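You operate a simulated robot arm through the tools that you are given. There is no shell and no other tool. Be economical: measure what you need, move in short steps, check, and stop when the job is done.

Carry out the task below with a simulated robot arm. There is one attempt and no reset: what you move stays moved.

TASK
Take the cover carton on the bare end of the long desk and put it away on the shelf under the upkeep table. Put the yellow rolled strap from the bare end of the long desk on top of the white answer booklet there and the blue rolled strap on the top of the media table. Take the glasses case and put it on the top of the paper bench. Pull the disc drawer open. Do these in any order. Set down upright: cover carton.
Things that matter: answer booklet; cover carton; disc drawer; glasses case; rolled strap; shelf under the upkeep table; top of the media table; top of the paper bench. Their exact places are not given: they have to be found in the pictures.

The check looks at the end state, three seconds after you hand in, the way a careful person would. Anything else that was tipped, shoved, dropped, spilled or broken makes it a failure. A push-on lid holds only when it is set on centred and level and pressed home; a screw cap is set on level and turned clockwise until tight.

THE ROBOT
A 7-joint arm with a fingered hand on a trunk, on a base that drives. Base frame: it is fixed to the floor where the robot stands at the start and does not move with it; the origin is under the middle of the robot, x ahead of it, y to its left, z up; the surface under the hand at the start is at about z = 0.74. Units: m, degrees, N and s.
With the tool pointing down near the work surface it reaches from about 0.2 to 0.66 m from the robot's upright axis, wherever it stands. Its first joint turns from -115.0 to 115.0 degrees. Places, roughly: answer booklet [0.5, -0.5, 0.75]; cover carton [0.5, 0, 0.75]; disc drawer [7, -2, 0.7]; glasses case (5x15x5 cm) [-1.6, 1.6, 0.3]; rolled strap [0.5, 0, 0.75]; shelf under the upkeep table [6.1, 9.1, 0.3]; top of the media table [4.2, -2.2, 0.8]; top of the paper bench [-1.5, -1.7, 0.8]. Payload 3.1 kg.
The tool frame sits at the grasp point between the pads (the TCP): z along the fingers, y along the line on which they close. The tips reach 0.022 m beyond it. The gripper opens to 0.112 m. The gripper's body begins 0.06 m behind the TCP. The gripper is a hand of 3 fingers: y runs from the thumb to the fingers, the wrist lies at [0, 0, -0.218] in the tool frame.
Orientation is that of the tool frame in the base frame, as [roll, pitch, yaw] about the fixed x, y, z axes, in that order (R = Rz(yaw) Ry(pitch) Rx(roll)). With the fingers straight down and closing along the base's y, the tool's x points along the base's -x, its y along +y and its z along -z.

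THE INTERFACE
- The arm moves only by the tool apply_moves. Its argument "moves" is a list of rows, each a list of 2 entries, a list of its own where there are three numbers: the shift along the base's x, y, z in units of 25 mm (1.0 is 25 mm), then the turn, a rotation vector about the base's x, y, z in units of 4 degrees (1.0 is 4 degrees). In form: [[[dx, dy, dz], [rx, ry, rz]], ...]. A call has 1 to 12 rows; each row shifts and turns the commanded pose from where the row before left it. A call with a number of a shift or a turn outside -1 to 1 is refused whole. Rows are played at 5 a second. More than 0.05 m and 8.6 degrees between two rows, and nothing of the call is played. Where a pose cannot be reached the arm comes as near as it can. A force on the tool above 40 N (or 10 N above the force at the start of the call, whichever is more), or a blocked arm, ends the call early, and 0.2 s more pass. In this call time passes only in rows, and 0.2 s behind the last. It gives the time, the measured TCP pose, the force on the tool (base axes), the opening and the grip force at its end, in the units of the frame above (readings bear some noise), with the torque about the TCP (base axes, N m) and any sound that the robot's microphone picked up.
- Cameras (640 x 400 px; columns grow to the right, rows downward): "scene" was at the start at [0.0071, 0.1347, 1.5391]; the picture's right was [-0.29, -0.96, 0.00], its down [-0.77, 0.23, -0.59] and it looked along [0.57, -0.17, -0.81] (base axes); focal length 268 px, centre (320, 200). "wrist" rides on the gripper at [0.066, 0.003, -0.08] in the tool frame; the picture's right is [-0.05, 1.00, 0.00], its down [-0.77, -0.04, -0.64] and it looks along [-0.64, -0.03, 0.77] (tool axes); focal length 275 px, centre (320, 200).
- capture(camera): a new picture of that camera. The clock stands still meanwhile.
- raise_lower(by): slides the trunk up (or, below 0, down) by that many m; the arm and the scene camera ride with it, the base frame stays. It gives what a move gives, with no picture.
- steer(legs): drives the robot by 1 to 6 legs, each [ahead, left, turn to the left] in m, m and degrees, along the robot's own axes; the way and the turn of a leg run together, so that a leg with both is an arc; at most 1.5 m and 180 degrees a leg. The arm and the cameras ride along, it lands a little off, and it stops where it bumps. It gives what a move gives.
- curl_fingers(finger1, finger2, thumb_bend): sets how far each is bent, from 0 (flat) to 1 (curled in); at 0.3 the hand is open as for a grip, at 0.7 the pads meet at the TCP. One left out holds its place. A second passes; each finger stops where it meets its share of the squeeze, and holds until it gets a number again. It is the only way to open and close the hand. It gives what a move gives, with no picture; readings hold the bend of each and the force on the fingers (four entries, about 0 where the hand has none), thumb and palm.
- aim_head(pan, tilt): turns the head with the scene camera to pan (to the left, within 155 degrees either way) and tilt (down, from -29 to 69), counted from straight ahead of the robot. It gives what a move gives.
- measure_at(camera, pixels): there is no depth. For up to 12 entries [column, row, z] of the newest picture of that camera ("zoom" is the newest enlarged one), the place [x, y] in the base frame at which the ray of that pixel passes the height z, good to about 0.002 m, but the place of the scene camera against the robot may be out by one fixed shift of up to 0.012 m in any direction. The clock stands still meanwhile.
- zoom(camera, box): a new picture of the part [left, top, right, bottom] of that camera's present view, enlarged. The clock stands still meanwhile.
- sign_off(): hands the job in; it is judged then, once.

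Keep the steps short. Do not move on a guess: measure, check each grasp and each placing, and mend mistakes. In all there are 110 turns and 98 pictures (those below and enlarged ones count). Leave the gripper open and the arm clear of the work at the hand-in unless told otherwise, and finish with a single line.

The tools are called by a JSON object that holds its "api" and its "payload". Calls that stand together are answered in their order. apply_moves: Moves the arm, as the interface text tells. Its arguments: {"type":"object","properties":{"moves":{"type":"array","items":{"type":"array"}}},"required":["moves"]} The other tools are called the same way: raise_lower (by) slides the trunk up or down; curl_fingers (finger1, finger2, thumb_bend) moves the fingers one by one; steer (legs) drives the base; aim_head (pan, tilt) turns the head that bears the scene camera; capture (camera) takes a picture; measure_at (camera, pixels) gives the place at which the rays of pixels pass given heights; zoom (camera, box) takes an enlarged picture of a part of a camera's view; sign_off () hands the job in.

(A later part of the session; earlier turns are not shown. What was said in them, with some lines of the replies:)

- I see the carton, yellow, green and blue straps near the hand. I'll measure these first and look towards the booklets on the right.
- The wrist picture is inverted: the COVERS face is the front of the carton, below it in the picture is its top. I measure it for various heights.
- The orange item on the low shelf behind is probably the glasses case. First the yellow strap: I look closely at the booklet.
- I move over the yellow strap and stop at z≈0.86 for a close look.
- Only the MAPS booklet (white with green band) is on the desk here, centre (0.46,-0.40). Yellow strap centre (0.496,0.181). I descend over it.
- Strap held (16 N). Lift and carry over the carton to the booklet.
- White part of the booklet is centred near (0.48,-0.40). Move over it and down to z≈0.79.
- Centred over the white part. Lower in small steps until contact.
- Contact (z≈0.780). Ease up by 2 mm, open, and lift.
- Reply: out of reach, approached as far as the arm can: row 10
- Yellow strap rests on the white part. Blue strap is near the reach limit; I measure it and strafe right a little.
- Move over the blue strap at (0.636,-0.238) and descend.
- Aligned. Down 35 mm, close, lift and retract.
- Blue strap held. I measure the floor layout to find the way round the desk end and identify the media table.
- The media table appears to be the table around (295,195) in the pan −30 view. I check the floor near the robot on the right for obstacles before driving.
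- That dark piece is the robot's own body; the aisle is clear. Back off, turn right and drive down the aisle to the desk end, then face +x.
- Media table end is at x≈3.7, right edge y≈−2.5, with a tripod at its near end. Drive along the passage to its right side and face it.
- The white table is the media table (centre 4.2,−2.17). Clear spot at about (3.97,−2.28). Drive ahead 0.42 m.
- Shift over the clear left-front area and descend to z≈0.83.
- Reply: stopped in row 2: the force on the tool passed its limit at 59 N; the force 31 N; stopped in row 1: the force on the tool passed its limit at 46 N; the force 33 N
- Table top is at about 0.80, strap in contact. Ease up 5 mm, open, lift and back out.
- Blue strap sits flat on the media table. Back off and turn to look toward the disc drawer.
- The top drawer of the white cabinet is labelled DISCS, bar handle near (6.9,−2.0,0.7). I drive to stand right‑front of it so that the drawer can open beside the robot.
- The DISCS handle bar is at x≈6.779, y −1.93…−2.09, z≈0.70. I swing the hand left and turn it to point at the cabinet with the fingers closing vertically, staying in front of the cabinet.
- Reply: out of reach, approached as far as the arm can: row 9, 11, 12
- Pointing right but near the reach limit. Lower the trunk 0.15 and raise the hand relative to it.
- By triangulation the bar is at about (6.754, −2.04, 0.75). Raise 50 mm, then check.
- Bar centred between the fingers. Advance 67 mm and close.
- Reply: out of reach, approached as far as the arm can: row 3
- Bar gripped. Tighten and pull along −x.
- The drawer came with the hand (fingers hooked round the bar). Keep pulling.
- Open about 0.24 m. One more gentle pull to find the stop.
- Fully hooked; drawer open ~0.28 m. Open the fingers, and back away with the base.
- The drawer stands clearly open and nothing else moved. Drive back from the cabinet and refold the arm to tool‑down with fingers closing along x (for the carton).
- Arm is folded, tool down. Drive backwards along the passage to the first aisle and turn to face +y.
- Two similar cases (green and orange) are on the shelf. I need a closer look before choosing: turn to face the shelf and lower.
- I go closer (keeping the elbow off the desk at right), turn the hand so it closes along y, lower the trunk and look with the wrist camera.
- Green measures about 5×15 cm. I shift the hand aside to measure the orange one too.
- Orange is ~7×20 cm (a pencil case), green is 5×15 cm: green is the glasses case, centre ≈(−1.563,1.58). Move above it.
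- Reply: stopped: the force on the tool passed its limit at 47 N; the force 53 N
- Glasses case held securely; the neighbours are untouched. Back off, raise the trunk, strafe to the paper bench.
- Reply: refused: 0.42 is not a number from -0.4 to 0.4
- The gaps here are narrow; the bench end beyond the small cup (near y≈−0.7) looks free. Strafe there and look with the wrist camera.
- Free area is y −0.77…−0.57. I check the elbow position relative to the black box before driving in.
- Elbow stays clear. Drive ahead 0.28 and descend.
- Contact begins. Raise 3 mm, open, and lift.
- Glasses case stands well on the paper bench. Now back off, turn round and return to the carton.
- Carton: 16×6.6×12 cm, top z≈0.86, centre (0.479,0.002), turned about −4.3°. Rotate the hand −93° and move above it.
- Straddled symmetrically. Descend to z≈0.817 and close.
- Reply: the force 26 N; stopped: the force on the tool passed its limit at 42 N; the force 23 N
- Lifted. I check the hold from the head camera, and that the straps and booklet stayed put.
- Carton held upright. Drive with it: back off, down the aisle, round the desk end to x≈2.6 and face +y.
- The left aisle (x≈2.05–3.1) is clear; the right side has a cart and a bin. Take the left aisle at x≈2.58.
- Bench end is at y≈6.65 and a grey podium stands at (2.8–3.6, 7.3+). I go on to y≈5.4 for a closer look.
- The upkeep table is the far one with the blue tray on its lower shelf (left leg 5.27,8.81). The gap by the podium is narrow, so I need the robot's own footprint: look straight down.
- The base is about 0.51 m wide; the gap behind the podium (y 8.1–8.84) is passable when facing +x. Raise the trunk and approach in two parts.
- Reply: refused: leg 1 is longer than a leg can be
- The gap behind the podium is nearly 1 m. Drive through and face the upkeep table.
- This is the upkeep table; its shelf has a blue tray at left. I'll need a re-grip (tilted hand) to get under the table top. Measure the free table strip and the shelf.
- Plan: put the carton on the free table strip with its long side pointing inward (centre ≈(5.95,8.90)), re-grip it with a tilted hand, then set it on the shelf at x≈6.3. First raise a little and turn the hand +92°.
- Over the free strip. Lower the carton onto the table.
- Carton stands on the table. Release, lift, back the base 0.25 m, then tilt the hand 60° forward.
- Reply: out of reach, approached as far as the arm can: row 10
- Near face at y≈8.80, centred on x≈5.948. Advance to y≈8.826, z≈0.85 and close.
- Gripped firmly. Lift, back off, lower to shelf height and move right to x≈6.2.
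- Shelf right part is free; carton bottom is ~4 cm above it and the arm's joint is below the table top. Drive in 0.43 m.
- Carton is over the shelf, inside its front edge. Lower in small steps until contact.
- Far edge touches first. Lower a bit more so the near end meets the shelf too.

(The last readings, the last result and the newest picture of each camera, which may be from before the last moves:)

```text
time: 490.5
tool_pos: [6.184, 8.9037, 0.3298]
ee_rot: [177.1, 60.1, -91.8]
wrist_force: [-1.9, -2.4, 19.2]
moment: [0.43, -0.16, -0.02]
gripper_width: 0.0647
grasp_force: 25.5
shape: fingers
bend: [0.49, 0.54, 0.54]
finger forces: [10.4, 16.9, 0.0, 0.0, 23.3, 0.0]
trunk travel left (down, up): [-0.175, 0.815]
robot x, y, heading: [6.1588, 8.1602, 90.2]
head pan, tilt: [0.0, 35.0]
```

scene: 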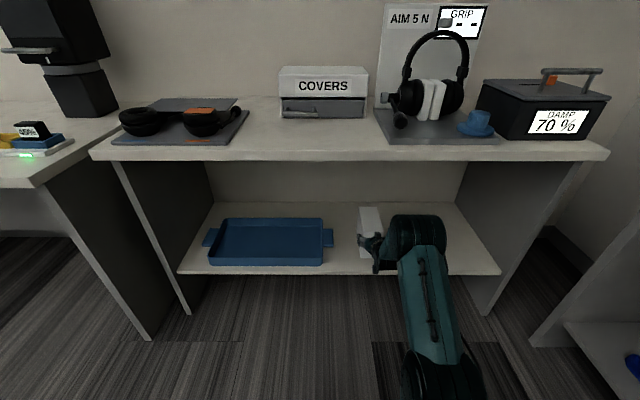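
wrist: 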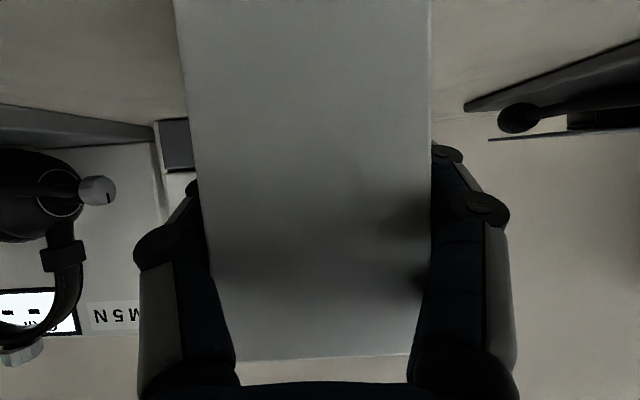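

Seated. Ease, open, and withdraw straight back.

{"api": "apply_moves", "payload": {"moves": [[[0, 0, 0.12], [0, 0, 0]]]}}

{"api": "curl_fingers", "payload": {"finger1": 0.3, "finger2": 0.3, "thumb_bend": 0.3}}

{"api": "apply_moves", "payload": {"moves": [[[0, -0.6, 0.1], [0, 0, 0]], [[0, -1, 0.2], [0, 0, 0]], [[0, -1, 0.2], [0, 0, 0]], [[0, -1, 0.2], [0, 0, 0]]]}}

{"api": "steer", "payload": {"legs": [[-0.5, 0, 0]]}}

{"api": "capture", "payload": {"camera": "scene"}}

```text
time: 490.9
tool_pos: [6.1833, 8.904, 0.3295]
ee_rot: [177.1, 59.8, -91.8]
wrist_force: [-1.8, 1.0, 13.9]
moment: [0.44, -0.16, 0.06]
gripper_width: 0.0646
grasp_force: 24.9
shape: fingers
bend: [0.49, 0.54, 0.54]
finger forces: [10.7, 16.8, 0.0, 0.0, 23.1, 0.1]
trunk travel left (down, up): [-0.175, 0.815]
robot x, y, heading: [6.1614, 8.1648, 90.4]
head pan, tilt: [0.0, 35.0]
```

```text
time: 491.9
tool_pos: [6.1835, 8.9037, 0.3269]
ee_rot: [177.1, 59.7, -91.8]
wrist_force: [0.4, -1.3, -0.4]
moment: [0.0, 0.03, 0.02]
gripper_width: 0.1112
grasp_force: 0.0
shape: fingers
bend: [0.3, 0.3, 0.3]
finger forces: [0.0, 0.0, 0.0, 0.1, 0.1, 0.0]
trunk travel left (down, up): [-0.175, 0.815]
robot x, y, heading: [6.1585, 8.1646, 90.4]
head pan, tilt: [0.0, 35.0]
```

```text
time: 492.9
tool_pos: [6.1847, 8.8125, 0.3442]
ee_rot: [177.1, 59.9, -91.9]
wrist_force: [-0.8, 0.2, 1.4]
moment: [-0.03, 0.05, -0.01]
gripper_width: 0.111
grasp_force: 0.0
shape: fingers
bend: [0.3, 0.3, 0.3]
finger forces: [0.0, 0.0, 0.0, 0.1, 0.1, 0.0]
trunk travel left (down, up): [-0.175, 0.815]
robot x, y, heading: [6.159, 8.1656, 90.1]
head pan, tilt: [0.0, 35.0]
```

```text
time: 495.9
tool_pos: [6.1928, 8.3065, 0.3434]
ee_rot: [177.1, 59.7, -92.7]
wrist_force: [-0.6, -0.4, -0.1]
moment: [0.01, -0.03, -0.02]
gripper_width: 0.1115
grasp_force: 0.1
shape: fingers
bend: [0.3, 0.3, 0.3]
finger forces: [0.0, 0.1, 0.0, 0.0, 0.0, 0.1]
trunk travel left (down, up): [-0.175, 0.815]
robot x, y, heading: [6.1578, 7.6631, 89.3]
head pan, tilt: [0.0, 35.0]
```

```text
2 pictures are left
```

scene: 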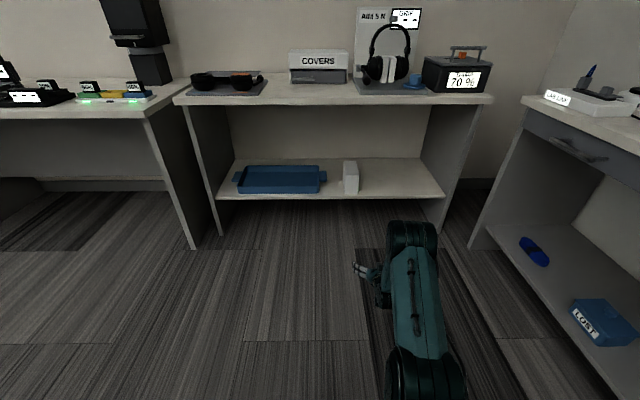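

The carton stands upright on the shelf, the hand is open and clear of the work. All five jobs have been checked in pictures, so I hand in.

{"api": "sign_off", "payload": {}}

```text
The job is handed in.
```

All five jobs are done and handed in: carton upright on the upkeep shelf, yellow strap on the only booklet found there (white, titled MAPS), blue strap on the media table, the green 5x15 cm case (taken as the glasses case) on the paper bench, and the disc drawer pulled about 0.28 m open.
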